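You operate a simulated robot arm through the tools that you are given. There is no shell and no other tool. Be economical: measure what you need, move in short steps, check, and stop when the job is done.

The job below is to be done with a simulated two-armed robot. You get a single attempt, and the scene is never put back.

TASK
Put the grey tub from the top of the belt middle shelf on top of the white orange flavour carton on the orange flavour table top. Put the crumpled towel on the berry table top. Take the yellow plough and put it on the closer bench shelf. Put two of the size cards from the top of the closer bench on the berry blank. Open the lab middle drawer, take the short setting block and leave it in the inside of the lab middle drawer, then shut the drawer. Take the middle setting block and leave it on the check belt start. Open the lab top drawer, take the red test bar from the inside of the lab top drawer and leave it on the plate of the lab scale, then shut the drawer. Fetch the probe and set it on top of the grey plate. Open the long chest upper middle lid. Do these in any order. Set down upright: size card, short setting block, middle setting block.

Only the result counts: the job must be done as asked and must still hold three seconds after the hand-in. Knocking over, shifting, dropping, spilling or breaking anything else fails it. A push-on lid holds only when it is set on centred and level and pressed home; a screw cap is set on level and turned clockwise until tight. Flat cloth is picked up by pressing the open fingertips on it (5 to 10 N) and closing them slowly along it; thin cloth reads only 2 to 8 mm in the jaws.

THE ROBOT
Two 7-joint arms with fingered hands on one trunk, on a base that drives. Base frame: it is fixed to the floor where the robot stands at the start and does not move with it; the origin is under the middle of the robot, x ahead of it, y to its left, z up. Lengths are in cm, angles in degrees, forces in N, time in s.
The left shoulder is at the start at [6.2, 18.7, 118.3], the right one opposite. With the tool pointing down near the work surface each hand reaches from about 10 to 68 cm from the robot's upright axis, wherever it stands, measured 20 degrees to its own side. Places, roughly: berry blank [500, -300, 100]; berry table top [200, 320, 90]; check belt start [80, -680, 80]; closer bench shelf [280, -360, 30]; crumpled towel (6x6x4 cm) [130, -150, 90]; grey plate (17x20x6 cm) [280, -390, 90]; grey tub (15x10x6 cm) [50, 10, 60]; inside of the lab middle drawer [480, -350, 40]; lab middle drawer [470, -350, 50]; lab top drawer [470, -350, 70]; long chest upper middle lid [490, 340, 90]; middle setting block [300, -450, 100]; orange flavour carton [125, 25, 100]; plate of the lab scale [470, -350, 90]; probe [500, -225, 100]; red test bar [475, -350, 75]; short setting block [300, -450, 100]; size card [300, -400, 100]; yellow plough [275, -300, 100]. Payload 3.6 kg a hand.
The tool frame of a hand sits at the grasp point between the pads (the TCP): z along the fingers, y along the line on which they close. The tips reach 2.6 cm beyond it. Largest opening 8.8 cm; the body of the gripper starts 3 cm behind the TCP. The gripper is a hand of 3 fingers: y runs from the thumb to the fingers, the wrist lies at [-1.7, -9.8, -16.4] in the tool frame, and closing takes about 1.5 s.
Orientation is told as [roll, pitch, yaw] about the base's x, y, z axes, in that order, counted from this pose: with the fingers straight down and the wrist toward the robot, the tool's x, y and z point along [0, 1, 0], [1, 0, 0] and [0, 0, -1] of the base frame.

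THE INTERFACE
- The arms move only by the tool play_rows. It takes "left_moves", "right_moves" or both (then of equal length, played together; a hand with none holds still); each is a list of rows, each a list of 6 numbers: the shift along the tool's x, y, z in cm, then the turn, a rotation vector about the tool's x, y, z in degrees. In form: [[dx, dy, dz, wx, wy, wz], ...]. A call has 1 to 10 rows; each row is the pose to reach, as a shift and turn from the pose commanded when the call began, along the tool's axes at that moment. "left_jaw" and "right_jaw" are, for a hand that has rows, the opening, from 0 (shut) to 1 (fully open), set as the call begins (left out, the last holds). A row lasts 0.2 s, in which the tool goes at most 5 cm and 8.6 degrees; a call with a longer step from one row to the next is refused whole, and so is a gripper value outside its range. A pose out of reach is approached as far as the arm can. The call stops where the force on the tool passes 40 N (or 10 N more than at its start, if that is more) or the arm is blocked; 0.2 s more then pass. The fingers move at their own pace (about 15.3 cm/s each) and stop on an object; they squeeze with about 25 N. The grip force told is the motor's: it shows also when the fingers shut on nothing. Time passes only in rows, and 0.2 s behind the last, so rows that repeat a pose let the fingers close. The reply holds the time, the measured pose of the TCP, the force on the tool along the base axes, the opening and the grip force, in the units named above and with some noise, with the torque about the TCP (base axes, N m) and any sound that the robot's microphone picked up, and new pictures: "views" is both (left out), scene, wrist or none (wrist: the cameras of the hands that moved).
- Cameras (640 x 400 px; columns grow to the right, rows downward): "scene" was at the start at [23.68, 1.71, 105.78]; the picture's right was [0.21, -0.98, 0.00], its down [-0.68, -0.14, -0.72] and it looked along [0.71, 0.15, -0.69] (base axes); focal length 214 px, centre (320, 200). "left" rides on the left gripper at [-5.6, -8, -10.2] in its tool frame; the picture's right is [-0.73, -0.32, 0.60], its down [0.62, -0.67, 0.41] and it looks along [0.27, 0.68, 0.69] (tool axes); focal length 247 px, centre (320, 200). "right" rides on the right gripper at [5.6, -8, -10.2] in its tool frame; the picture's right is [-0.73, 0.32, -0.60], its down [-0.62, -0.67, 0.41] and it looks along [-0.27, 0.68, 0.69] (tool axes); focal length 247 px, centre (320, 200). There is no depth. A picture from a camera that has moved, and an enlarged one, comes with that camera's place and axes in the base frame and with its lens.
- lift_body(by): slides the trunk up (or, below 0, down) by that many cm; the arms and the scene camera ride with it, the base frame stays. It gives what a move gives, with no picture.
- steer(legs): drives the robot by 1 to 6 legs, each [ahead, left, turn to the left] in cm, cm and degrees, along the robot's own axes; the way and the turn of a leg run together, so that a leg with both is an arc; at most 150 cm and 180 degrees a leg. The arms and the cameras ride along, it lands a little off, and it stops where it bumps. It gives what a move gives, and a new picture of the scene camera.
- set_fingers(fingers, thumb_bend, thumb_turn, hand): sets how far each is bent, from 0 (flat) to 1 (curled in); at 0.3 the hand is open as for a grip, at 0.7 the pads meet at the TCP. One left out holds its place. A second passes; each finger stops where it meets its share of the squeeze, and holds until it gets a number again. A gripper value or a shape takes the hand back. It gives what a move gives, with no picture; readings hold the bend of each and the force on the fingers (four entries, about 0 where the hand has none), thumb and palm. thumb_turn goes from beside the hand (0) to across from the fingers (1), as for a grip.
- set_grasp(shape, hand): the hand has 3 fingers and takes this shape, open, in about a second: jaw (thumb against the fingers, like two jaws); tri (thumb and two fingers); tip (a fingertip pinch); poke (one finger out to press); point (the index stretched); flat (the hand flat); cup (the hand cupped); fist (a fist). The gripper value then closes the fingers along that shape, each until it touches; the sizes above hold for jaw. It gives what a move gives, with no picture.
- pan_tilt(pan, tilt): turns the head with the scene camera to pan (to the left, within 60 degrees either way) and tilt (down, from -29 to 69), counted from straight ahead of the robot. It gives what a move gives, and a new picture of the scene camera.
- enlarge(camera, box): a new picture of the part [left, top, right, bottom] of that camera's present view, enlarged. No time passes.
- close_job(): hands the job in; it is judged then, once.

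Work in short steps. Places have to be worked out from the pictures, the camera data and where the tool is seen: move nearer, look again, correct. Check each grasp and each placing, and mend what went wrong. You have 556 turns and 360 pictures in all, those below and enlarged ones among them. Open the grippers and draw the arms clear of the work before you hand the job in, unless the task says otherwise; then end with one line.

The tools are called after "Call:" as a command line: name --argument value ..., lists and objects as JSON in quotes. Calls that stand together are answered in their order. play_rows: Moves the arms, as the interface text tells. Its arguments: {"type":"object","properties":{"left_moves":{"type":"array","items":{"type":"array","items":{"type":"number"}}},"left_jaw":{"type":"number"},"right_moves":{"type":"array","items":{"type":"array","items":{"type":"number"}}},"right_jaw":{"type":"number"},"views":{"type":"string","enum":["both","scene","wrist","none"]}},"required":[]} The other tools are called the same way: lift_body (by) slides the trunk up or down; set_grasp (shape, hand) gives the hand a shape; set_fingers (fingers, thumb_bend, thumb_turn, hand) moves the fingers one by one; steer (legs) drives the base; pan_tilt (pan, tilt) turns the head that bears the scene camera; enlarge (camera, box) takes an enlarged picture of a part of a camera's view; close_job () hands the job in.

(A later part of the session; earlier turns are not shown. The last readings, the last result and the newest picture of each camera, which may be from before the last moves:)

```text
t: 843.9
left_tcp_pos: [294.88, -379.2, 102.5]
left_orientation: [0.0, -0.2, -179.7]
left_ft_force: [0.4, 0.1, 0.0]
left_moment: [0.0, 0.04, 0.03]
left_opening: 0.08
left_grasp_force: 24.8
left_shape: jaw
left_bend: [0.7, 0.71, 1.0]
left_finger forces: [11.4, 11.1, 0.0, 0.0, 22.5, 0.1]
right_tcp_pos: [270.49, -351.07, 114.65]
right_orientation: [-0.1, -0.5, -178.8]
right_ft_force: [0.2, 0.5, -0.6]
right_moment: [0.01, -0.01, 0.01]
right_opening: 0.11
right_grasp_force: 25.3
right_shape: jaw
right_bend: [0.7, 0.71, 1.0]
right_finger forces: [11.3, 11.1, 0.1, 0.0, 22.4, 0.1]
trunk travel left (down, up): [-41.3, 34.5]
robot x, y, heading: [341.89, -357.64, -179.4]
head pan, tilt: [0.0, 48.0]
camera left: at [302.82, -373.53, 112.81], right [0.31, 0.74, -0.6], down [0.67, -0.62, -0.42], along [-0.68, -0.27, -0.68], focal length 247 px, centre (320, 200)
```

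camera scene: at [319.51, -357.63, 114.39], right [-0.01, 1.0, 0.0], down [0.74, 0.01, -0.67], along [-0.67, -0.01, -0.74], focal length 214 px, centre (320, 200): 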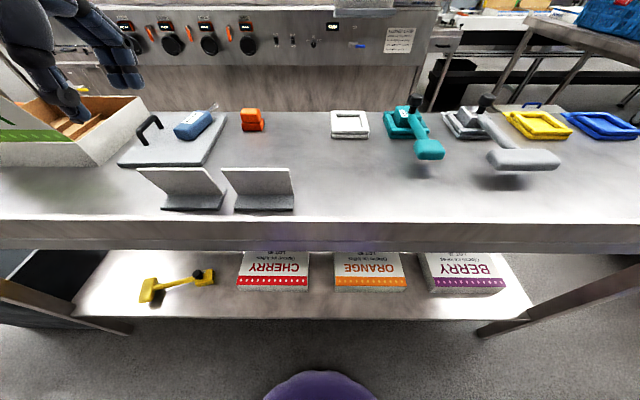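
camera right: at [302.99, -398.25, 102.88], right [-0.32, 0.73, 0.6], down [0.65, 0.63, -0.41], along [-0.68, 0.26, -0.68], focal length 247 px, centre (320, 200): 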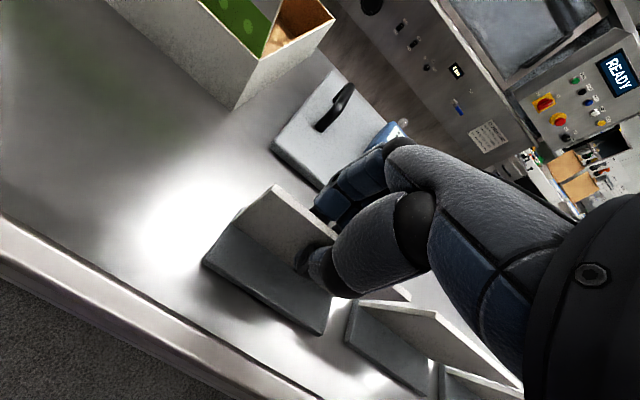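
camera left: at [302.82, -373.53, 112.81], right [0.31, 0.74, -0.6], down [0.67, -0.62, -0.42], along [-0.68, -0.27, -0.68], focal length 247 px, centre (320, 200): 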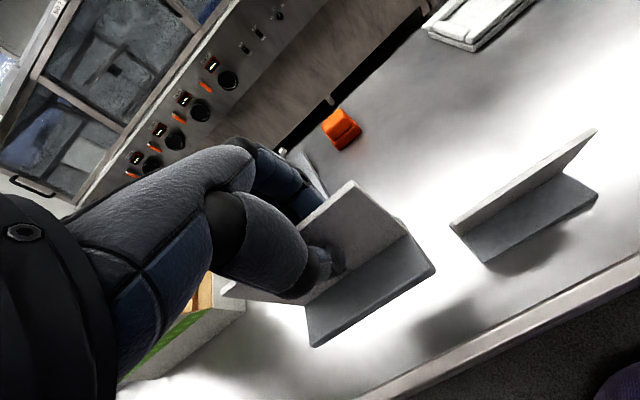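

Both cards are held upright. I raise the left higher, back off, and carry them to the BERRY blank on the lab bench.

Call:
play_rows --left_moves '[[0, 0, -4, 0, 0, 0], [0, 0, -8, 0, 0, 0], [0, 0, -12, 0, 0, 0], [0, 0, -16, 0, 0, 0], [0, 0, -20, 0, 0, 0], [0, 0, -24, 0, 0, 0]]' --views "none"

Call:
lift_body --by 8

Call:
steer --legs '[[-44, 0, 0], [0, 0, 179.5], [0, 63, 0], [28, 0, 0]]'

```text
t: 845.3
left_tcp_pos: [294.79, -379.12, 126.99]
left_orientation: [-0.2, -0.4, -179.7]
left_ft_force: [1.1, -0.5, -0.5]
left_moment: [0.0, 0.01, -0.04]
left_opening: 0.07
left_grasp_force: 25.3
left_shape: jaw
left_bend: [0.7, 0.71, 1.0]
left_finger forces: [11.1, 10.9, 0.0, 0.1, 22.1, 0.0]
right_tcp_pos: [270.44, -351.04, 114.64]
right_orientation: [-0.1, -0.5, -178.9]
right_ft_force: [0.5, -0.2, -0.1]
right_moment: [0.01, 0.0, -0.02]
right_opening: 0.08
right_grasp_force: 24.6
right_shape: jaw
right_bend: [0.7, 0.71, 1.0]
right_finger forces: [11.3, 11.1, 0.0, 0.1, 22.4, 0.0]
trunk travel left (down, up): [-41.3, 34.5]
robot x, y, heading: [341.1, -357.58, -179.7]
head pan, tilt: [0.0, 48.0]
```

```text
t: 846.4
left_tcp_pos: [294.94, -379.24, 134.6]
left_orientation: [-0.2, -0.4, -179.8]
left_ft_force: [0.3, 0.0, -0.5]
left_moment: [0.0, 0.0, -0.03]
left_opening: 0.1
left_grasp_force: 25.6
left_shape: jaw
left_bend: [0.7, 0.71, 1.0]
left_finger forces: [11.2, 10.9, 0.1, 0.1, 22.1, 0.0]
right_tcp_pos: [270.68, -351.14, 123.03]
right_orientation: [0.0, -0.8, -178.8]
right_ft_force: [0.3, -0.2, -0.2]
right_moment: [-0.01, -0.01, -0.03]
right_opening: 0.09
right_grasp_force: 25.2
right_shape: jaw
right_bend: [0.7, 0.71, 1.0]
right_finger forces: [11.2, 11.1, 0.1, 0.0, 22.4, 0.0]
trunk travel left (down, up): [-49.3, 26.5]
robot x, y, heading: [341.86, -357.32, -179.5]
head pan, tilt: [0.0, 48.0]
```

```text
t: 861.3
left_tcp_pos: [458.24, -270.91, 134.6]
left_orientation: [-0.1, -0.5, 1.8]
left_ft_force: [0.1, -0.6, -0.5]
left_moment: [-0.01, 0.01, 0.0]
left_opening: 0.05
left_grasp_force: 24.8
left_shape: jaw
left_bend: [0.7, 0.71, 1.0]
left_finger forces: [10.9, 10.6, 0.0, 0.1, 21.5, 0.0]
right_tcp_pos: [483.41, -298.64, 122.81]
right_orientation: [-0.1, -0.7, 2.7]
right_ft_force: [0.2, -0.1, -0.4]
right_moment: [0.01, 0.04, 0.01]
right_opening: 0.06
right_grasp_force: 24.5
right_shape: jaw
right_bend: [0.7, 0.71, 1.0]
right_finger forces: [10.8, 10.7, 0.1, 0.1, 21.5, 0.0]
trunk travel left (down, up): [-49.3, 26.5]
robot x, y, heading: [412.01, -294.0, 2.1]
head pan, tilt: [0.0, 48.0]
camera scene: at [434.14, -293.27, 122.79], right [0.03, -1.0, 0.0], down [-0.74, -0.03, -0.67], along [0.67, 0.02, -0.74], focal length 214 px, centre (320, 200)
```

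scene: 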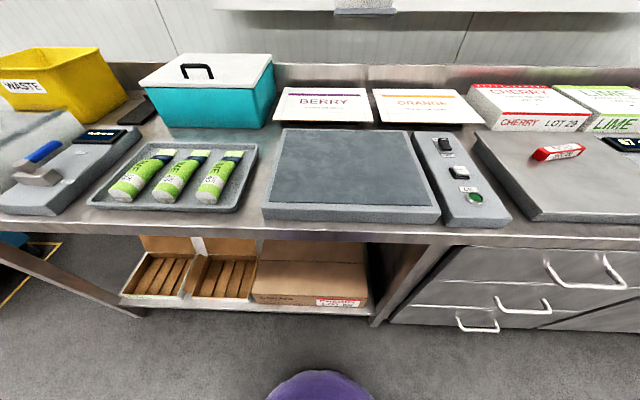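

The BERRY blank is at x≈496–520, y≈-276…-307.5, top z≈90.7. I drive in for the right-hand card (target x≈501.5, y≈-300.5) and lower.

Call:
steer --legs '[[18, 0.7, -2]]'

Call:
lift_body --by -18

Call:
enlarge --camera "right" --box '[0, 0, 640, 400]'

```text
t: 862.8
left_tcp_pos: [477.52, -271.75, 134.57]
left_orientation: [-0.1, -0.4, -0.3]
left_ft_force: [0.7, -0.9, -2.0]
left_moment: [0.02, 0.04, 0.01]
left_opening: 0.08
left_grasp_force: 25.0
left_shape: jaw
left_bend: [0.7, 0.71, 1.0]
left_finger forces: [11.0, 10.6, 0.1, 0.1, 21.5, 0.0]
right_tcp_pos: [501.47, -300.19, 123.0]
right_orientation: [-0.3, -0.8, 0.6]
right_ft_force: [0.0, 0.6, -0.7]
right_moment: [-0.02, 0.01, 0.01]
right_opening: 0.08
right_grasp_force: 25.2
right_shape: jaw
right_bend: [0.7, 0.71, 1.0]
right_finger forces: [10.9, 10.6, 0.0, 0.0, 21.4, 0.0]
trunk travel left (down, up): [-49.3, 26.5]
robot x, y, heading: [430.82, -292.86, -0.1]
head pan, tilt: [0.0, 48.0]
camera scene: at [452.53, -293.08, 122.78], right [0.0, -1.0, 0.0], down [-0.74, 0.0, -0.67], along [0.67, 0.0, -0.74], focal length 214 px, centre (320, 200)
```

scene: 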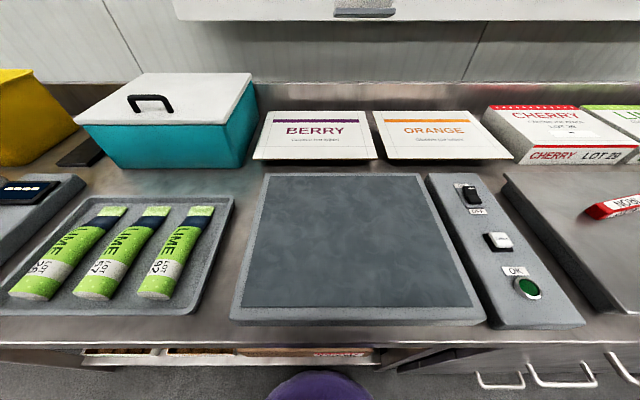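

```text
t: 864.8
left_tcp_pos: [477.3, -271.86, 116.71]
left_orientation: [0.0, -0.6, -0.5]
left_ft_force: [-0.6, -0.2, -0.6]
left_moment: [-0.01, -0.02, -0.01]
left_opening: 0.09
left_grasp_force: 25.1
left_shape: jaw
left_bend: [0.7, 0.71, 1.0]
left_finger forces: [10.9, 10.7, 0.0, 0.0, 21.6, 0.0]
right_tcp_pos: [501.46, -300.29, 105.12]
right_orientation: [-0.1, -1.0, 0.6]
right_ft_force: [-1.4, -0.3, -1.2]
right_moment: [0.05, 0.01, -0.01]
right_opening: 0.1
right_grasp_force: 25.5
right_shape: jaw
right_bend: [0.7, 0.71, 1.0]
right_finger forces: [10.8, 10.6, 0.1, 0.0, 21.5, 0.0]
trunk travel left (down, up): [-31.3, 44.5]
robot x, y, heading: [430.64, -293.3, -0.1]
head pan, tilt: [0.0, 48.0]
```

```text
1.00 times, centred on (320, 200) of right (not enlarged: the box is as wide or as high as the picture)
camera zoom: at [493.22, -294.62, 115.2], right [0.32, -0.73, 0.61], down [-0.65, -0.63, -0.42], along [0.69, -0.26, -0.68], focal length 247 px, centre (320, 200)
```

zoom: 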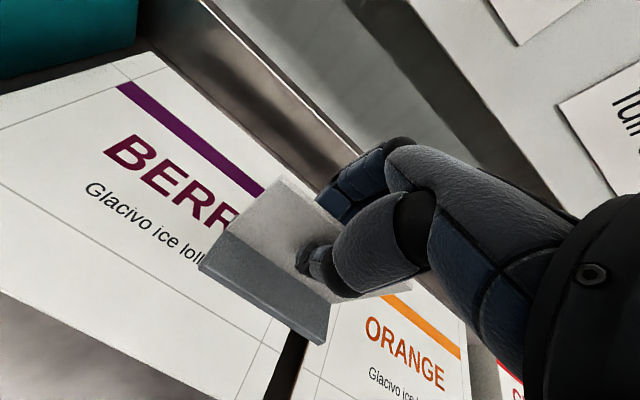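

The card's right end would overhang the blank slightly, so I shift 4 cm left before lowering.

Call:
steer --legs '[[0.6, 4, 0]]'

Call:
lift_body --by -4.5

Call:
lift_body --by -1

```text
t: 865.7
left_tcp_pos: [478.0, -267.42, 116.62]
left_orientation: [-0.1, -0.4, -0.3]
left_ft_force: [0.0, 0.9, -0.9]
left_moment: [0.0, 0.0, -0.01]
left_opening: 0.07
left_grasp_force: 25.2
left_shape: jaw
left_bend: [0.7, 0.71, 1.0]
left_finger forces: [10.9, 10.7, 0.1, 0.1, 21.5, 0.0]
right_tcp_pos: [502.02, -295.95, 104.96]
right_orientation: [-0.2, -0.7, 0.7]
right_ft_force: [0.4, 0.5, -1.3]
right_moment: [-0.01, 0.06, 0.02]
right_opening: 0.05
right_grasp_force: 24.8
right_shape: jaw
right_bend: [0.7, 0.71, 1.0]
right_finger forces: [10.8, 10.5, 0.1, 0.1, 21.5, 0.1]
trunk travel left (down, up): [-31.3, 44.5]
robot x, y, heading: [431.33, -289.09, -0.1]
head pan, tilt: [0.0, 48.0]
camera scene: at [454.97, -288.86, 103.69], right [0.0, -1.0, 0.0], down [-0.74, 0.0, -0.67], along [0.67, 0.0, -0.74], focal length 214 px, centre (320, 200)
```

scene: 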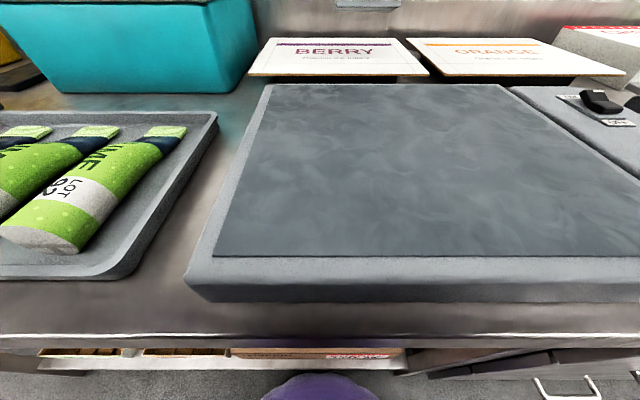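

```text
t: 866.5
left_tcp_pos: [477.79, -267.67, 112.09]
left_orientation: [-0.1, -0.6, -0.3]
left_ft_force: [0.1, -0.3, -0.5]
left_moment: [0.04, 0.03, -0.02]
left_opening: 0.07
left_grasp_force: 25.4
left_shape: jaw
left_bend: [0.7, 0.71, 1.0]
left_finger forces: [10.9, 10.5, 0.0, 0.0, 21.5, 0.0]
right_tcp_pos: [501.9, -296.17, 100.65]
right_orientation: [-0.1, -0.9, 0.7]
right_ft_force: [0.8, 0.1, 0.2]
right_moment: [-0.01, -0.02, 0.01]
right_opening: 0.06
right_grasp_force: 25.0
right_shape: jaw
right_bend: [0.7, 0.71, 1.0]
right_finger forces: [10.7, 10.6, 0.0, 0.1, 21.5, 0.0]
trunk travel left (down, up): [-26.8, 49.0]
robot x, y, heading: [431.14, -288.78, -0.1]
head pan, tilt: [0.0, 48.0]
```

```text
t: 867.1
left_tcp_pos: [477.96, -267.67, 111.2]
left_orientation: [-0.1, -0.5, -0.3]
left_ft_force: [-0.4, -0.3, -0.2]
left_moment: [0.01, -0.01, 0.02]
left_opening: 0.09
left_grasp_force: 25.0
left_shape: jaw
left_bend: [0.7, 0.71, 1.0]
left_finger forces: [10.8, 10.6, 0.1, 0.0, 21.5, 0.1]
right_tcp_pos: [501.86, -296.16, 99.56]
right_orientation: [-0.1, -0.9, 0.6]
right_ft_force: [-0.6, 0.1, -0.7]
right_moment: [0.0, -0.04, 0.02]
right_opening: 0.04
right_grasp_force: 24.7
right_shape: jaw
right_bend: [0.7, 0.71, 1.0]
right_finger forces: [10.8, 10.6, 0.0, 0.0, 21.5, 0.1]
trunk travel left (down, up): [-25.8, 50.0]
robot x, y, heading: [431.23, -288.84, 0.1]
head pan, tilt: [0.0, 48.0]
```

Close to contact; the blank seems to sit on a smaller base, so I go gently in tiny steps.

Call:
lift_body --by -0.4

Call:
lift_body --by -0.3

```text
t: 867.6
left_tcp_pos: [477.99, -267.67, 110.61]
left_orientation: [-0.1, -0.4, -0.2]
left_ft_force: [-0.7, 0.3, -1.3]
left_moment: [0.03, -0.04, 0.01]
left_opening: 0.07
left_grasp_force: 25.2
left_shape: jaw
left_bend: [0.7, 0.71, 1.0]
left_finger forces: [10.9, 10.5, 0.0, 0.0, 21.5, 0.1]
right_tcp_pos: [501.94, -296.17, 99.15]
right_orientation: [-0.1, -0.7, 0.7]
right_ft_force: [-1.1, -0.7, 0.0]
right_moment: [0.03, 0.02, 0.0]
right_opening: 0.08
right_grasp_force: 24.9
right_shape: jaw
right_bend: [0.7, 0.71, 1.0]
right_finger forces: [10.8, 10.7, 0.1, 0.0, 21.4, 0.0]
trunk travel left (down, up): [-25.4, 50.4]
robot x, y, heading: [431.77, -289.01, 0.0]
head pan, tilt: [0.0, 48.0]
```

```text
t: 868.2
left_tcp_pos: [477.92, -267.72, 110.43]
left_orientation: [-0.2, -0.4, -0.4]
left_ft_force: [-0.3, 1.1, -0.2]
left_moment: [0.0, 0.02, 0.0]
left_opening: 0.06
left_grasp_force: 25.2
left_shape: jaw
left_bend: [0.7, 0.71, 1.0]
left_finger forces: [10.9, 10.6, 0.0, 0.0, 21.5, 0.0]
right_tcp_pos: [501.92, -296.14, 98.83]
right_orientation: [0.0, -0.9, 0.6]
right_ft_force: [0.2, -0.1, -0.2]
right_moment: [-0.01, 0.0, 0.0]
right_opening: 0.06
right_grasp_force: 25.1
right_shape: jaw
right_bend: [0.7, 0.71, 1.0]
right_finger forces: [10.8, 10.6, 0.0, 0.1, 21.6, 0.1]
trunk travel left (down, up): [-25.1, 50.7]
robot x, y, heading: [430.97, -289.27, 0.1]
head pan, tilt: [0.0, 48.0]
```

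I check the gap with the wrist camera.

Call:
enlarge --camera "right" --box '[60, 100, 460, 400]'

```text
1.33 times, centred on (260, 250) of right
camera zoom: at [493.81, -290.52, 108.94], right [0.32, -0.73, 0.61], down [-0.65, -0.63, -0.42], along [0.69, -0.26, -0.68], focal length 329 px, centre (400, 133)
```

zoom: 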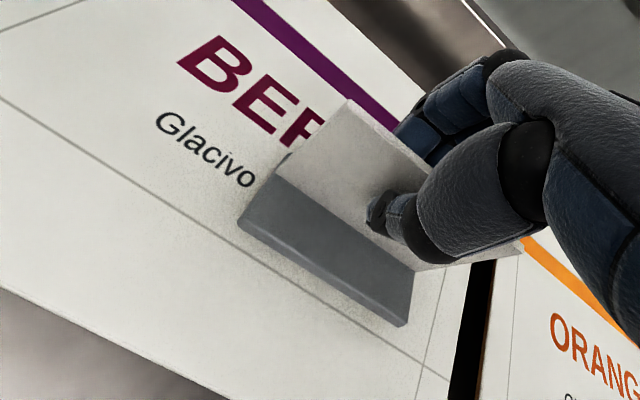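

The card is well inside the blank's outline, almost touching. I continue in small steps.

Call:
lift_body --by -0.5

Call:
lift_body --by -0.4

Call:
lift_body --by -0.3

```text
t: 868.7
left_tcp_pos: [477.77, -267.64, 110.01]
left_orientation: [-0.1, -0.6, -0.3]
left_ft_force: [0.5, 0.3, -0.3]
left_moment: [0.01, 0.0, -0.02]
left_opening: 0.05
left_grasp_force: 24.9
left_shape: jaw
left_bend: [0.7, 0.71, 1.0]
left_finger forces: [10.9, 10.6, 0.1, 0.1, 21.5, 0.0]
right_tcp_pos: [501.81, -296.08, 98.58]
right_orientation: [-0.1, -1.0, 0.7]
right_ft_force: [-1.7, -0.8, 8.8]
right_moment: [-0.02, 0.0, -0.03]
right_opening: 0.07
right_grasp_force: 25.4
right_shape: jaw
right_bend: [0.71, 0.72, 1.0]
right_finger forces: [12.1, 10.9, 0.1, 0.0, 24.9, 0.0]
trunk travel left (down, up): [-24.6, 51.2]
robot x, y, heading: [431.31, -288.56, -0.0]
head pan, tilt: [0.0, 48.0]
```

```text
t: 869.2
left_tcp_pos: [477.67, -267.68, 109.7]
left_orientation: [-0.2, -0.7, -0.3]
left_ft_force: [0.2, -0.6, 0.0]
left_moment: [0.02, -0.01, -0.02]
left_opening: 0.08
left_grasp_force: 25.4
left_shape: jaw
left_bend: [0.7, 0.71, 1.0]
left_finger forces: [10.9, 10.7, 0.0, 0.1, 21.5, 0.0]
right_tcp_pos: [501.83, -296.01, 98.38]
right_orientation: [0.0, -1.2, 0.7]
right_ft_force: [-7.0, -0.8, 19.0]
right_moment: [-0.02, 0.09, -0.02]
right_opening: 0.17
right_grasp_force: 24.9
right_shape: jaw
right_bend: [0.71, 0.72, 1.0]
right_finger forces: [12.5, 11.4, 0.0, 0.0, 28.9, 0.0]
trunk travel left (down, up): [-24.2, 51.6]
robot x, y, heading: [430.71, -289.45, -0.0]
head pan, tilt: [0.0, 48.0]
```

```text
t: 869.8
left_tcp_pos: [477.74, -267.68, 109.26]
left_orientation: [-0.2, -0.6, -0.3]
left_ft_force: [0.6, -0.1, -0.5]
left_moment: [0.02, 0.01, 0.01]
left_opening: 0.08
left_grasp_force: 25.2
left_shape: jaw
left_bend: [0.7, 0.71, 1.0]
left_finger forces: [10.9, 10.7, 0.1, 0.0, 21.4, 0.0]
right_tcp_pos: [501.82, -296.1, 98.01]
right_orientation: [-0.1, -1.2, 0.7]
right_ft_force: [-3.9, -1.3, 21.8]
right_moment: [0.0, 0.07, 0.0]
right_opening: 0.24
right_grasp_force: 25.1
right_shape: jaw
right_bend: [0.72, 0.72, 1.0]
right_finger forces: [13.5, 13.6, 0.0, 0.1, 27.3, 0.0]
trunk travel left (down, up): [-23.9, 51.9]
robot x, y, heading: [431.33, -289.22, -0.1]
head pan, tilt: [0.0, 48.0]
```

In contact. I ease off 0.8 cm, release the card, and rise straight up.

Call:
lift_body --by 0.8

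Call:
play_rows --right_moves '[[0, 0, 0, 0, 0, 0], [0, 0, 0, 0, 0, 0], [0, 0, 0, 0, 0, 0], [0, 0, 0, 0, 0, 0]]' --right_jaw 0.45 --views "none"

Call:
lift_body --by 12

Call:
enlarge --camera "right" --box '[0, 0, 640, 400]'

```text
t: 870.3
left_tcp_pos: [477.9, -267.67, 110.02]
left_orientation: [-0.1, -0.5, -0.3]
left_ft_force: [-0.5, -0.2, -0.9]
left_moment: [-0.03, 0.02, -0.04]
left_opening: 0.06
left_grasp_force: 24.9
left_shape: jaw
left_bend: [0.7, 0.71, 1.0]
left_finger forces: [10.8, 10.5, 0.0, 0.1, 21.5, 0.0]
right_tcp_pos: [501.87, -296.18, 98.22]
right_orientation: [-0.1, -0.7, 0.6]
right_ft_force: [0.4, -0.7, 1.9]
right_moment: [0.03, -0.06, 0.02]
right_opening: 0.16
right_grasp_force: 24.8
right_shape: jaw
right_bend: [0.71, 0.72, 1.0]
right_finger forces: [11.2, 11.8, 0.1, 0.0, 23.1, 0.0]
trunk travel left (down, up): [-24.7, 51.1]
robot x, y, heading: [431.54, -289.21, -0.2]
head pan, tilt: [0.0, 48.0]
```

```text
t: 871.3
left_tcp_pos: [477.95, -267.78, 110.12]
left_orientation: [-0.2, -0.4, -0.4]
left_ft_force: [0.8, 0.0, 0.0]
left_moment: [-0.01, 0.02, 0.03]
left_opening: 0.07
left_grasp_force: 25.4
left_shape: jaw
left_bend: [0.7, 0.71, 1.0]
left_finger forces: [10.8, 10.5, 0.0, 0.0, 21.5, 0.0]
right_tcp_pos: [501.94, -296.23, 98.53]
right_orientation: [-0.1, -0.8, 0.8]
right_ft_force: [-0.5, -0.2, -0.2]
right_moment: [-0.02, -0.03, -0.04]
right_opening: 3.9
right_grasp_force: 0.1
right_shape: jaw
right_bend: [0.45, 0.7, 1.0]
right_finger forces: [0.1, 0.0, 0.0, 0.1, 0.0, 0.1]
trunk travel left (down, up): [-24.7, 51.1]
robot x, y, heading: [431.3, -289.36, -0.2]
head pan, tilt: [0.0, 48.0]
```

```text
t: 872.8
left_tcp_pos: [477.98, -267.7, 121.95]
left_orientation: [-0.1, -0.3, -0.4]
left_ft_force: [-0.1, 0.6, -0.1]
left_moment: [-0.01, -0.01, 0.02]
left_opening: 0.07
left_grasp_force: 25.1
left_shape: jaw
left_bend: [0.7, 0.71, 1.0]
left_finger forces: [11.0, 10.6, 0.1, 0.0, 21.6, 0.1]
right_tcp_pos: [501.96, -296.22, 110.27]
right_orientation: [-0.2, -0.9, 0.6]
right_ft_force: [0.2, 0.6, 1.0]
right_moment: [-0.02, 0.0, -0.01]
right_opening: 3.9
right_grasp_force: 0.0
right_shape: jaw
right_bend: [0.45, 0.7, 1.0]
right_finger forces: [0.0, 0.0, 0.0, 0.0, 0.1, 0.0]
trunk travel left (down, up): [-36.7, 39.1]
robot x, y, heading: [431.24, -288.97, 0.1]
head pan, tilt: [0.0, 48.0]
```

```text
1.00 times, centred on (320, 200) of right (not enlarged: the box is as wide or as high as the picture)
camera zoom: at [493.89, -290.52, 120.42], right [0.32, -0.73, 0.61], down [-0.65, -0.63, -0.42], along [0.69, -0.26, -0.68], focal length 247 px, centre (320, 200)
```

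zoom: 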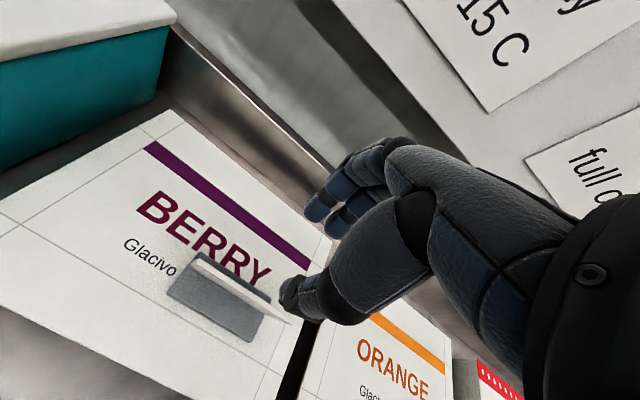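

Card 1 stands upright on the blank. For card 2 I raise and retract the right hand, extend the left hand forward, and shift the base.

Call:
play_rows --right_moves '[[0, 0, -4.5, 0, 0, 0], [0, -3, -8, 0, 0, 0], [0, -6, -11.5, 0, 0, 0], [0, -9, -15, 0, 0, 0], [0, -12, -18.5, 0, 0, 0], [0, -15, -22, 0, 0, 0]]' --left_moves '[[0, 4, 0, 0, 0, 0], [0, 8, 0, 0, 0, 0], [0, 12, 0, 0, 0, 0], [0, 16, 0, 0, 0, 0], [0, 20, 0, 0, 0, 0], [0, 24, 0, 0, 0, 0]]' --views "none"

Call:
steer --legs '[[0, -17.5, 0]]'

Call:
lift_body --by -14

Call:
enlarge --camera "left" --box '[0, 0, 640, 400]'

```text
t: 874.2
left_tcp_pos: [502.01, -267.83, 122.42]
left_orientation: [0.1, -0.5, -0.5]
left_ft_force: [-0.3, -0.4, -1.0]
left_moment: [-0.03, 0.02, 0.02]
left_opening: 0.05
left_grasp_force: 24.9
left_shape: jaw
left_bend: [0.7, 0.71, 1.0]
left_finger forces: [10.9, 10.5, 0.0, 0.0, 21.5, 0.1]
right_tcp_pos: [486.44, -296.3, 132.03]
right_orientation: [-0.1, -0.9, 0.6]
right_ft_force: [-0.4, 0.6, 0.5]
right_moment: [0.01, -0.05, -0.02]
right_opening: 3.93
right_grasp_force: 0.1
right_shape: jaw
right_bend: [0.45, 0.7, 1.0]
right_finger forces: [0.1, 0.1, 0.0, 0.0, 0.0, 0.0]
trunk travel left (down, up): [-36.7, 39.1]
robot x, y, heading: [430.81, -289.2, -0.2]
head pan, tilt: [0.0, 48.0]
```

```text
t: 875.7
left_tcp_pos: [502.08, -285.47, 122.24]
left_orientation: [-0.1, -0.4, -0.3]
left_ft_force: [-0.1, 0.5, -1.2]
left_moment: [0.01, -0.01, -0.03]
left_opening: 0.05
left_grasp_force: 25.8
left_shape: jaw
left_bend: [0.7, 0.71, 1.0]
left_finger forces: [10.9, 10.5, 0.0, 0.0, 21.4, 0.0]
right_tcp_pos: [486.58, -313.84, 131.9]
right_orientation: [-0.1, -0.7, 0.7]
right_ft_force: [0.1, -0.2, -0.2]
right_moment: [0.03, -0.03, 0.02]
right_opening: 3.92
right_grasp_force: 0.0
right_shape: jaw
right_bend: [0.45, 0.7, 1.0]
right_finger forces: [0.0, 0.0, 0.1, 0.0, 0.1, 0.0]
trunk travel left (down, up): [-36.7, 39.1]
robot x, y, heading: [431.21, -306.86, -0.0]
head pan, tilt: [0.0, 48.0]
camera scene: at [454.14, -306.76, 109.52], right [0.0, -1.0, 0.0], down [-0.74, 0.0, -0.67], along [0.67, 0.0, -0.74], focal length 214 px, centre (320, 200)
```

scene: 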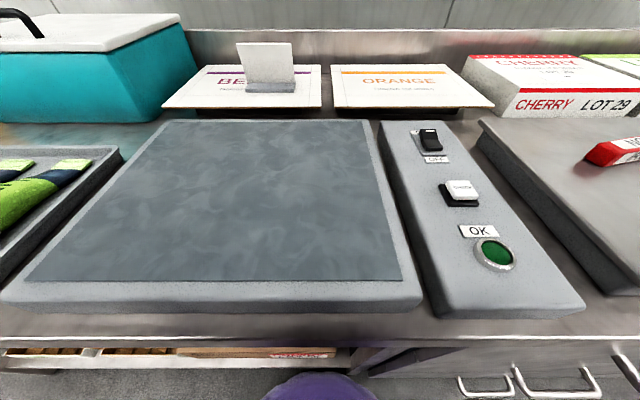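

```text
t: 877.4
left_tcp_pos: [502.02, -285.41, 108.32]
left_orientation: [0.0, -0.5, -0.3]
left_ft_force: [0.2, -0.5, -0.8]
left_moment: [-0.02, -0.02, -0.02]
left_opening: 0.04
left_grasp_force: 25.0
left_shape: jaw
left_bend: [0.7, 0.71, 1.0]
left_finger forces: [10.9, 10.4, 0.0, 0.1, 21.5, 0.0]
right_tcp_pos: [486.56, -313.68, 118.02]
right_orientation: [-0.1, -0.9, 0.7]
right_ft_force: [-0.5, -0.8, -0.3]
right_moment: [-0.03, 0.02, 0.0]
right_opening: 3.94
right_grasp_force: 0.0
right_shape: jaw
right_bend: [0.45, 0.7, 1.0]
right_finger forces: [0.0, 0.0, 0.0, 0.0, 0.0, 0.0]
trunk travel left (down, up): [-22.7, 53.1]
robot x, y, heading: [431.43, -306.55, -0.1]
head pan, tilt: [0.0, 48.0]
```

```text
1.00 times, centred on (320, 200) of left (not enlarged: the box is as wide or as high as the picture)
camera zoom: at [493.81, -290.86, 118.5], right [-0.32, -0.73, -0.6], down [-0.66, 0.63, -0.42], along [0.68, 0.26, -0.68], focal length 247 px, centre (320, 200)
```

zoom: 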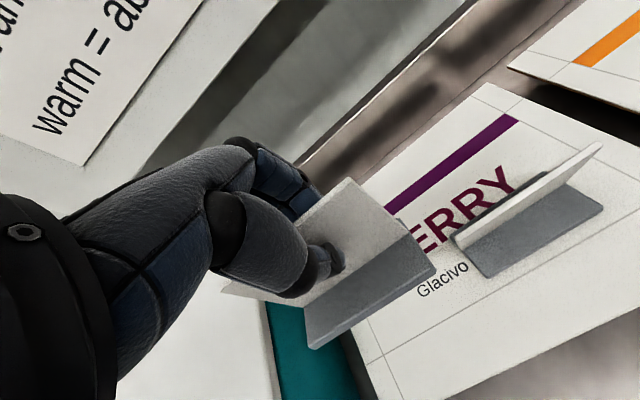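

There are 14.9 cm free for this 13 cm card. I shift 1.3 cm right to centre it and lower.

Call:
steer --legs '[[0, -1.3, 0]]'

Call:
lift_body --by -7.5

Call:
enlarge --camera "left" --box '[0, 0, 640, 400]'

```text
t: 878.1
left_tcp_pos: [502.06, -286.93, 108.24]
left_orientation: [0.0, -0.4, -0.3]
left_ft_force: [-0.7, -0.5, -0.2]
left_moment: [0.04, 0.01, 0.01]
left_opening: 0.07
left_grasp_force: 24.7
left_shape: jaw
left_bend: [0.7, 0.71, 1.0]
left_finger forces: [11.0, 10.5, 0.0, 0.0, 21.4, 0.0]
right_tcp_pos: [486.64, -315.16, 117.96]
right_orientation: [0.0, -0.8, 0.6]
right_ft_force: [-0.3, -0.2, 0.1]
right_moment: [0.0, 0.0, 0.01]
right_opening: 3.92
right_grasp_force: 0.1
right_shape: jaw
right_bend: [0.45, 0.7, 1.0]
right_finger forces: [0.1, 0.0, 0.0, 0.0, 0.0, 0.0]
trunk travel left (down, up): [-22.7, 53.1]
robot x, y, heading: [431.03, -307.9, -0.2]
head pan, tilt: [0.0, 48.0]
camera scene: at [456.4, -308.08, 94.32], right [0.0, -1.0, 0.0], down [-0.74, 0.0, -0.67], along [0.67, 0.0, -0.74], focal length 214 px, centre (320, 200)
```

scene: 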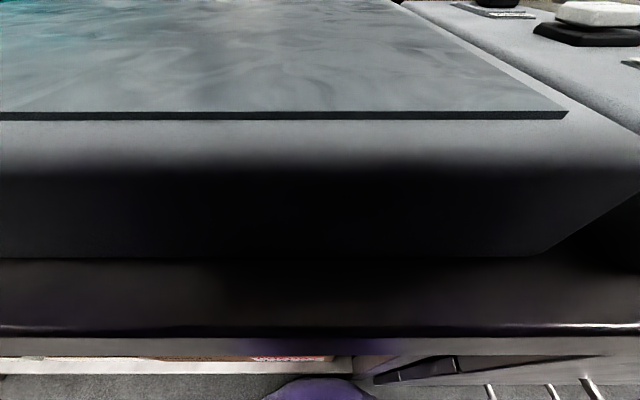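

```text
t: 879.3
left_tcp_pos: [500.16, -285.8, 105.65]
left_orientation: [0.1, -4.7, 0.5]
left_ft_force: [-0.6, -0.2, 0.1]
left_moment: [0.02, 0.0, 0.02]
left_opening: 0.07
left_grasp_force: 24.5
left_shape: jaw
left_bend: [0.7, 0.71, 1.0]
left_finger forces: [10.8, 10.5, 0.0, 0.0, 21.4, 0.0]
right_tcp_pos: [484.58, -314.94, 111.83]
right_orientation: [0.0, -2.1, 0.8]
right_ft_force: [0.9, -0.5, 0.1]
right_moment: [-0.03, 0.02, 0.02]
right_opening: 3.9
right_grasp_force: 0.1
right_shape: jaw
right_bend: [0.45, 0.7, 1.0]
right_finger forces: [0.0, 0.0, 0.0, 0.0, 0.1, 0.1]
trunk travel left (down, up): [-15.2, 60.6]
robot x, y, heading: [431.29, -308.24, 0.0]
head pan, tilt: [0.0, 48.0]
```

```text
1.00 times, centred on (320, 200) of left (not enlarged: the box is as wide or as high as the picture)
camera zoom: at [491.21, -291.53, 115.21], right [-0.26, -0.74, -0.62], down [-0.63, 0.62, -0.46], along [0.73, 0.27, -0.63], focal length 247 px, centre (320, 200)
```

zoom: 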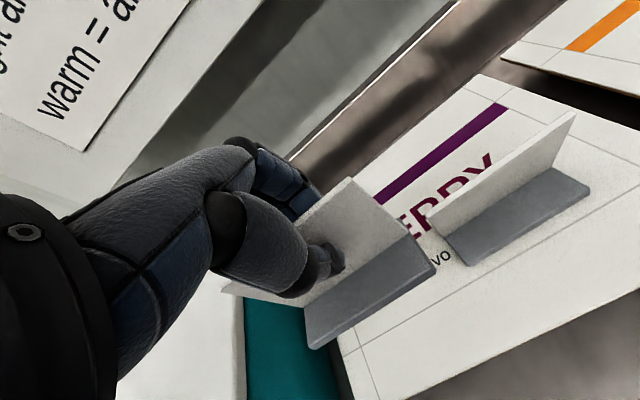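

The leaning trunk is getting too close to the bench. I raise it back and lower the card with the left arm instead.

Call:
lift_body --by 10

Call:
play_rows --left_moves '[[0, 0, 3, 0, 0, 0], [0, 0, 6, 0, 0, 0], [0, 0, 9, 0, 0, 0], [0, 0, 10, 0, 0, 0]]' --views "none"

```text
t: 880.6
left_tcp_pos: [502.3, -286.66, 110.51]
left_orientation: [-0.1, -0.3, -0.3]
left_ft_force: [0.1, 0.0, -1.1]
left_moment: [-0.05, 0.03, 0.02]
left_opening: 0.07
left_grasp_force: 25.1
left_shape: jaw
left_bend: [0.7, 0.71, 1.0]
left_finger forces: [10.8, 10.5, 0.0, 0.1, 21.3, 0.0]
right_tcp_pos: [486.86, -315.06, 120.27]
right_orientation: [-0.1, -0.6, 0.5]
right_ft_force: [-0.4, 0.1, -0.2]
right_moment: [0.01, 0.0, 0.01]
right_opening: 3.91
right_grasp_force: 0.0
right_shape: jaw
right_bend: [0.45, 0.7, 1.0]
right_finger forces: [0.1, 0.0, 0.0, 0.0, 0.0, 0.0]
trunk travel left (down, up): [-25.2, 50.6]
robot x, y, heading: [430.78, -307.84, -0.2]
head pan, tilt: [0.0, 48.0]
```

```text
t: 881.6
left_tcp_pos: [502.17, -286.59, 100.68]
left_orientation: [-0.1, -0.5, -0.3]
left_ft_force: [-0.5, -0.2, -1.3]
left_moment: [-0.02, 0.0, 0.01]
left_opening: 0.04
left_grasp_force: 24.6
left_shape: jaw
left_bend: [0.7, 0.71, 1.0]
left_finger forces: [10.8, 10.4, 0.1, 0.1, 21.4, 0.0]
right_tcp_pos: [486.64, -315.06, 120.37]
right_orientation: [-0.1, -0.8, 0.7]
right_ft_force: [-0.9, -0.4, 0.6]
right_moment: [-0.05, -0.02, -0.03]
right_opening: 3.91
right_grasp_force: 0.1
right_shape: jaw
right_bend: [0.45, 0.7, 1.0]
right_finger forces: [0.0, 0.0, 0.0, 0.0, 0.0, 0.1]
trunk travel left (down, up): [-25.2, 50.6]
robot x, y, heading: [431.3, -308.11, -0.2]
head pan, tilt: [0.0, 48.0]
```

Now 2 cm above contact. I check alignment once more, then lower with the arm.

Call:
enlarge --camera "left" --box '[200, 120, 640, 400]'

Call:
play_rows --left_moves '[[0, 0, 0.8, 0, 0, 0], [0, 0, 1.4, 0, 0, 0], [0, 0, 1.8, 0, 0, 0]]' --views "none"

```text
1.43 times, centred on (420, 260) of left
camera zoom: at [493.93, -292.14, 110.85], right [-0.32, -0.73, -0.6], down [-0.66, 0.63, -0.42], along [0.68, 0.26, -0.68], focal length 353 px, centre (177, 114)
```

zoom: 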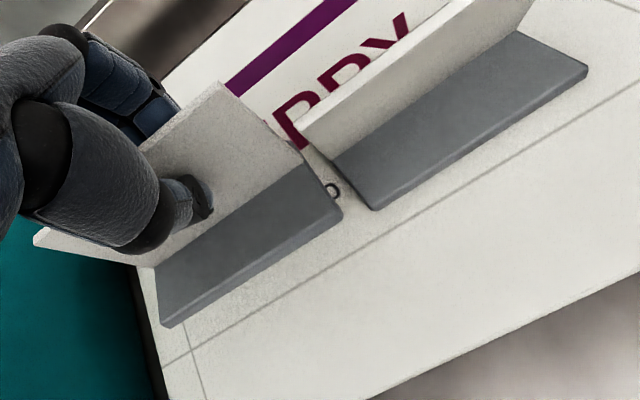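

```text
t: 882.4
left_tcp_pos: [502.22, -286.75, 98.91]
left_orientation: [0.0, -0.5, -0.3]
left_ft_force: [0.5, -0.6, -0.4]
left_moment: [0.04, -0.02, -0.01]
left_opening: 0.06
left_grasp_force: 25.2
left_shape: jaw
left_bend: [0.7, 0.71, 1.0]
left_finger forces: [10.9, 10.5, 0.0, 0.0, 21.4, 0.0]
right_tcp_pos: [486.59, -314.98, 120.36]
right_orientation: [-0.1, -0.8, 0.6]
right_ft_force: [0.0, 0.3, 1.3]
right_moment: [0.0, 0.0, -0.01]
right_opening: 3.94
right_grasp_force: 0.0
right_shape: jaw
right_bend: [0.45, 0.7, 1.0]
right_finger forces: [0.0, 0.0, 0.0, 0.0, 0.1, 0.0]
trunk travel left (down, up): [-25.2, 50.6]
robot x, y, heading: [431.13, -307.59, 0.1]
head pan, tilt: [0.0, 48.0]
```

Alignment is good, clear of card 1 and on the blank. I touch down.

Call:
play_rows --left_moves '[[0, 0, 0.3, 0, 0, 0], [0, 0, 0.5, 0, 0, 0]]' --views "none"

```text
t: 883.0
left_tcp_pos: [502.28, -286.59, 98.41]
left_orientation: [-0.1, -0.4, -0.4]
left_ft_force: [-0.5, 0.0, 1.3]
left_moment: [0.02, -0.03, 0.02]
left_opening: 0.05
left_grasp_force: 24.6
left_shape: jaw
left_bend: [0.7, 0.71, 1.0]
left_finger forces: [11.0, 10.6, 0.0, 0.1, 21.9, 0.0]
right_tcp_pos: [486.57, -315.11, 120.48]
right_orientation: [-0.1, -0.9, 0.6]
right_ft_force: [0.2, 0.1, -0.4]
right_moment: [0.0, 0.0, -0.03]
right_opening: 3.91
right_grasp_force: 0.2
right_shape: jaw
right_bend: [0.45, 0.7, 1.0]
right_finger forces: [0.0, 0.0, 0.0, 0.0, 0.0, 0.1]
trunk travel left (down, up): [-25.2, 50.6]
robot x, y, heading: [431.16, -307.89, 0.0]
head pan, tilt: [0.0, 48.0]
```

Just touching. I go 0.2 cm further, then open and rise.

Call:
play_rows --left_moves '[[0, 0, 0.2, 0, 0, 0], [0, 0, 0.2, 0, 0, 0], [0, 0, 0.2, 0, 0, 0], [0, 0, 0.2, 0, 0, 0], [0, 0, 0.2, 0, 0, 0]]' --left_jaw 0.45 --views "none"

Call:
play_rows --left_moves '[[0, 0, -3, 0, 0, 0], [0, 0, -7, 0, 0, 0], [0, 0, -11, 0, 0, 0], [0, 0, -15, 0, 0, 0]]' --views "wrist"

```text
t: 884.2
left_tcp_pos: [502.16, -286.59, 98.14]
left_orientation: [-0.1, -0.3, -0.3]
left_ft_force: [0.5, 0.3, 0.5]
left_moment: [-0.01, 0.02, 0.01]
left_opening: 3.95
left_grasp_force: 0.0
left_shape: jaw
left_bend: [0.45, 0.7, 1.0]
left_finger forces: [0.2, 0.0, 0.0, 0.0, 0.0, 0.0]
right_tcp_pos: [486.66, -315.03, 120.41]
right_orientation: [-0.1, -0.8, 0.6]
right_ft_force: [-0.8, 0.8, 0.5]
right_moment: [0.0, 0.02, -0.01]
right_opening: 3.93
right_grasp_force: 0.1
right_shape: jaw
right_bend: [0.45, 0.7, 1.0]
right_finger forces: [0.0, 0.0, 0.0, 0.1, 0.0, 0.0]
trunk travel left (down, up): [-25.2, 50.6]
robot x, y, heading: [431.54, -307.94, -0.0]
head pan, tilt: [0.0, 48.0]
```

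```text
t: 885.2
left_tcp_pos: [502.18, -286.94, 113.3]
left_orientation: [-0.1, -0.4, -0.4]
left_ft_force: [-0.7, -0.2, 0.6]
left_moment: [0.02, 0.05, 0.03]
left_opening: 3.89
left_grasp_force: 0.0
left_shape: jaw
left_bend: [0.45, 0.7, 1.0]
left_finger forces: [0.0, 0.0, 0.1, 0.1, 0.0, 0.1]
right_tcp_pos: [486.62, -315.15, 120.48]
right_orientation: [-0.1, -0.9, 0.6]
right_ft_force: [0.0, 0.1, -0.7]
right_moment: [-0.02, -0.01, 0.02]
right_opening: 3.91
right_grasp_force: 0.0
right_shape: jaw
right_bend: [0.45, 0.7, 1.0]
right_finger forces: [0.0, 0.0, 0.0, 0.0, 0.0, 0.0]
trunk travel left (down, up): [-25.2, 50.6]
robot x, y, heading: [431.26, -307.65, -0.1]
head pan, tilt: [0.0, 48.0]
camera left: at [493.97, -292.41, 123.58], right [-0.32, -0.73, -0.6], down [-0.66, 0.63, -0.42], along [0.68, 0.26, -0.68], focal length 247 px, centre (320, 200)
```

left: 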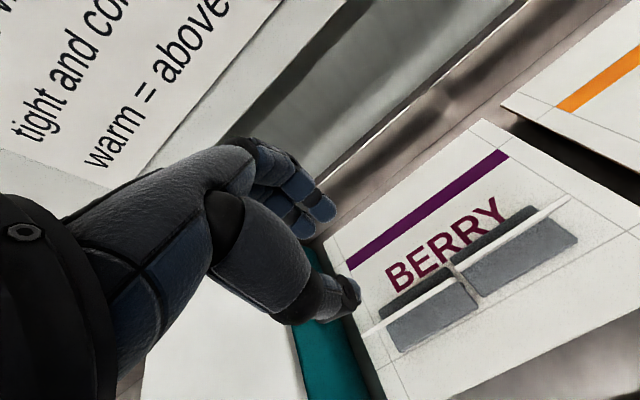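

Both size cards stand on the BERRY blank. Last: the middle (65 mm) setting block. I raise, back off and go to the blocks with the left hand again.

Call:
lift_body --by 25

Call:
steer --legs '[[-46, 0, 0], [0, 0, 180], [0, 113.5, 0], [37, 0, 0]]'

Call:
play_rows --left_moves '[[0, -2, 4, 0, 0, 0], [0, -4, 8, 0, 0, 0], [0, -6, 12, 0, 0, 0], [0, -8, 16, 0, 0, 0], [0, -9, 20, 0, 0, 0], [0, -10, 24, 0, 0, 0], [0, -10, 28, 0, 0, 0]]' --left_jaw 0.7 --views "wrist"

```text
t: 887.8
left_tcp_pos: [501.2, -286.64, 139.23]
left_orientation: [-0.1, -1.4, -0.3]
left_ft_force: [-0.3, 0.4, 1.1]
left_moment: [0.01, -0.02, 0.01]
left_opening: 3.93
left_grasp_force: 0.1
left_shape: jaw
left_bend: [0.45, 0.7, 1.0]
left_finger forces: [0.0, 0.0, 0.0, 0.1, 0.0, 0.0]
right_tcp_pos: [486.67, -315.11, 145.31]
right_orientation: [-0.2, -0.8, 0.6]
right_ft_force: [0.5, -1.1, 0.6]
right_moment: [0.01, -0.01, 0.01]
right_opening: 3.89
right_grasp_force: 0.1
right_shape: jaw
right_bend: [0.45, 0.7, 1.0]
right_finger forces: [0.0, 0.1, 0.0, 0.1, 0.0, 0.0]
trunk travel left (down, up): [-50.2, 25.6]
robot x, y, heading: [430.96, -307.75, -0.1]
head pan, tilt: [0.0, 48.0]
```

```text
t: 905.4
left_tcp_pos: [287.29, -450.49, 139.35]
left_orientation: [-0.2, -1.4, -176.3]
left_ft_force: [-0.2, 0.3, 0.5]
left_moment: [0.02, 0.0, -0.01]
left_opening: 3.92
left_grasp_force: 0.1
left_shape: jaw
left_bend: [0.45, 0.7, 1.0]
left_finger forces: [0.0, 0.0, 0.0, 0.0, 0.0, 0.0]
right_tcp_pos: [299.98, -421.26, 145.37]
right_orientation: [-0.1, -0.7, -175.4]
right_ft_force: [0.3, -0.4, 0.9]
right_moment: [-0.01, -0.01, 0.01]
right_opening: 3.91
right_grasp_force: 0.1
right_shape: jaw
right_bend: [0.45, 0.7, 1.0]
right_finger forces: [0.1, 0.0, 0.0, 0.0, 0.0, 0.0]
trunk travel left (down, up): [-50.2, 25.6]
robot x, y, heading: [355.51, -424.24, -176.0]
head pan, tilt: [0.0, 48.0]
camera scene: at [334.57, -425.83, 123.74], right [-0.07, 1.0, 0.0], down [0.74, 0.05, -0.67], along [-0.67, -0.04, -0.74], focal length 214 px, centre (320, 200)
```

scene: 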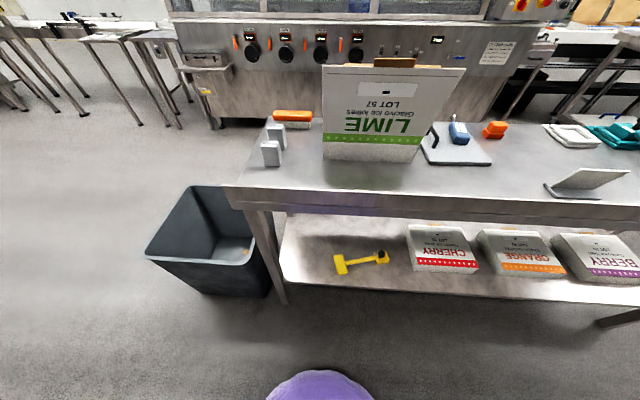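

```text
t: 907.0
left_tcp_pos: [285.1, -450.54, 109.0]
left_orientation: [0.0, -1.5, -176.3]
left_ft_force: [1.1, -0.2, -0.1]
left_moment: [0.0, -0.01, 0.02]
left_opening: 6.14
left_grasp_force: 0.1
left_shape: jaw
left_bend: [0.36, 0.56, 0.99]
left_finger forces: [0.0, 0.0, 0.0, 0.0, 0.0, 0.0]
left hand out of reach, approached as far as the arm can: row 1, 2, 3, 4, 5, 6, 7
right_tcp_pos: [299.95, -421.28, 145.35]
right_orientation: [-0.1, -0.8, -175.4]
right_ft_force: [-0.6, 0.1, -0.1]
right_moment: [-0.02, 0.03, -0.03]
right_opening: 3.94
right_grasp_force: 0.1
right_shape: jaw
right_bend: [0.45, 0.7, 1.0]
right_finger forces: [0.1, 0.1, 0.0, 0.0, 0.1, 0.1]
trunk travel left (down, up): [-50.2, 25.6]
robot x, y, heading: [355.61, -424.46, -176.1]
head pan, tilt: [0.0, 48.0]
camera left: at [292.89, -444.33, 118.99], right [0.26, 0.75, -0.61], down [0.69, -0.58, -0.43], along [-0.67, -0.31, -0.67], focal length 247 px, centre (320, 200)
```

left: 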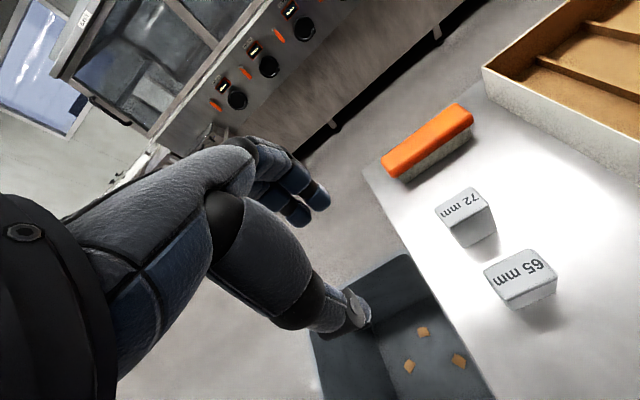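

The 65 mm block's top is at about (287,-442). I straighten the heading, adjust, and bring the hand over it.

Call:
play_rows --left_moves '[[0, -4, 0, 0, 0, 0], [0, -8, 0, 1.5, 0, 0]]' --views "none"

Call:
steer --legs '[[4, -3.4, -4]]'

Call:
lift_body --by -9

Call:
enlarge --camera "left" --box '[0, 0, 640, 400]'

```text
t: 907.6
left_tcp_pos: [285.7, -449.92, 107.84]
left_orientation: [-0.1, 0.2, -176.3]
left_ft_force: [0.2, -0.2, -0.3]
left_moment: [-0.03, 0.0, -0.02]
left_opening: 6.15
left_grasp_force: 0.1
left_shape: jaw
left_bend: [0.36, 0.56, 0.99]
left_finger forces: [0.0, 0.1, 0.0, 0.0, 0.0, 0.0]
left hand out of reach, approached as far as the arm can: row 1, 2
right_tcp_pos: [299.96, -421.02, 145.4]
right_orientation: [0.0, -0.8, -175.4]
right_ft_force: [-0.8, -0.9, 0.4]
right_moment: [-0.04, -0.01, 0.01]
right_opening: 3.91
right_grasp_force: 0.1
right_shape: jaw
right_bend: [0.45, 0.7, 1.0]
right_finger forces: [0.0, 0.1, 0.0, 0.1, 0.0, 0.0]
trunk travel left (down, up): [-50.2, 25.6]
robot x, y, heading: [355.36, -424.46, -176.1]
head pan, tilt: [0.0, 48.0]
```

```text
t: 908.5
left_tcp_pos: [279.93, -441.63, 107.87]
left_orientation: [0.1, 0.1, 179.6]
left_ft_force: [-0.5, 0.6, -1.0]
left_moment: [-0.03, -0.04, 0.0]
left_opening: 6.09
left_grasp_force: 0.1
left_shape: jaw
left_bend: [0.36, 0.56, 0.99]
left_finger forces: [0.0, 0.1, 0.0, 0.0, 0.0, 0.0]
right_tcp_pos: [295.84, -413.67, 145.29]
right_orientation: [0.0, -0.7, -179.4]
right_ft_force: [-0.3, 0.9, -1.0]
right_moment: [-0.03, 0.01, -0.03]
right_opening: 3.89
right_grasp_force: 0.1
right_shape: jaw
right_bend: [0.45, 0.7, 1.0]
right_finger forces: [0.0, 0.0, 0.0, 0.0, 0.0, 0.0]
trunk travel left (down, up): [-50.2, 25.6]
robot x, y, heading: [351.45, -420.99, 179.7]
head pan, tilt: [0.0, 48.0]
camera scene: at [330.28, -420.9, 123.71], right [0.0, 1.0, 0.0], down [0.74, 0.0, -0.67], along [-0.67, 0.0, -0.74], focal length 214 px, centre (320, 200)
```

scene: 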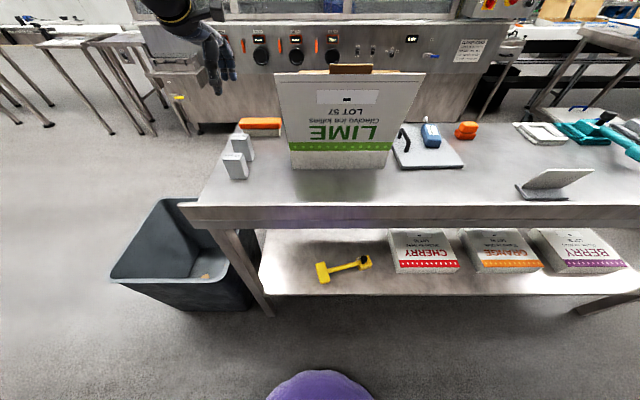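

```text
t: 909.8
left_tcp_pos: [279.67, -441.82, 96.78]
left_orientation: [-0.1, 1.9, 179.6]
left_ft_force: [0.1, 0.5, -0.4]
left_moment: [-0.01, 0.03, 0.0]
left_opening: 6.1
left_grasp_force: 0.1
left_shape: jaw
left_bend: [0.36, 0.56, 0.99]
left_finger forces: [0.0, 0.0, 0.0, 0.0, 0.0, 0.0]
right_tcp_pos: [296.3, -413.89, 136.51]
right_orientation: [-0.1, -0.9, -179.4]
right_ft_force: [0.0, 0.3, 0.2]
right_moment: [-0.01, -0.01, 0.01]
right_opening: 3.91
right_grasp_force: 0.0
right_shape: jaw
right_bend: [0.45, 0.7, 1.0]
right_finger forces: [0.1, 0.1, 0.0, 0.0, 0.0, 0.1]
trunk travel left (down, up): [-41.2, 34.6]
robot x, y, heading: [351.61, -421.42, 179.8]
head pan, tilt: [0.0, 48.0]
```

```text
1.00 times, centred on (320, 200) of left (not enlarged: the box is as wide or as high as the picture)
camera zoom: at [287.25, -436.15, 107.29], right [0.34, 0.73, -0.59], down [0.67, -0.63, -0.39], along [-0.65, -0.26, -0.71], focal length 247 px, centre (320, 200)
```

zoom: 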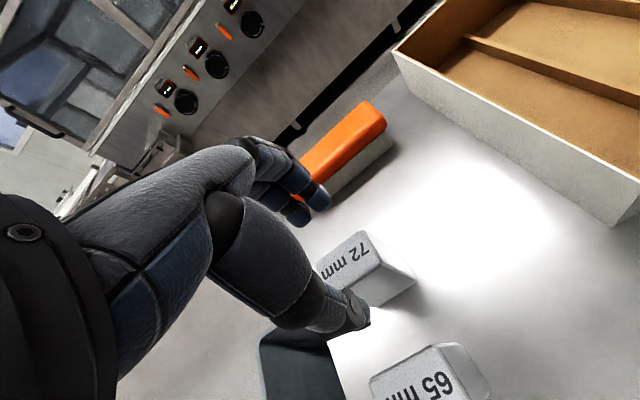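

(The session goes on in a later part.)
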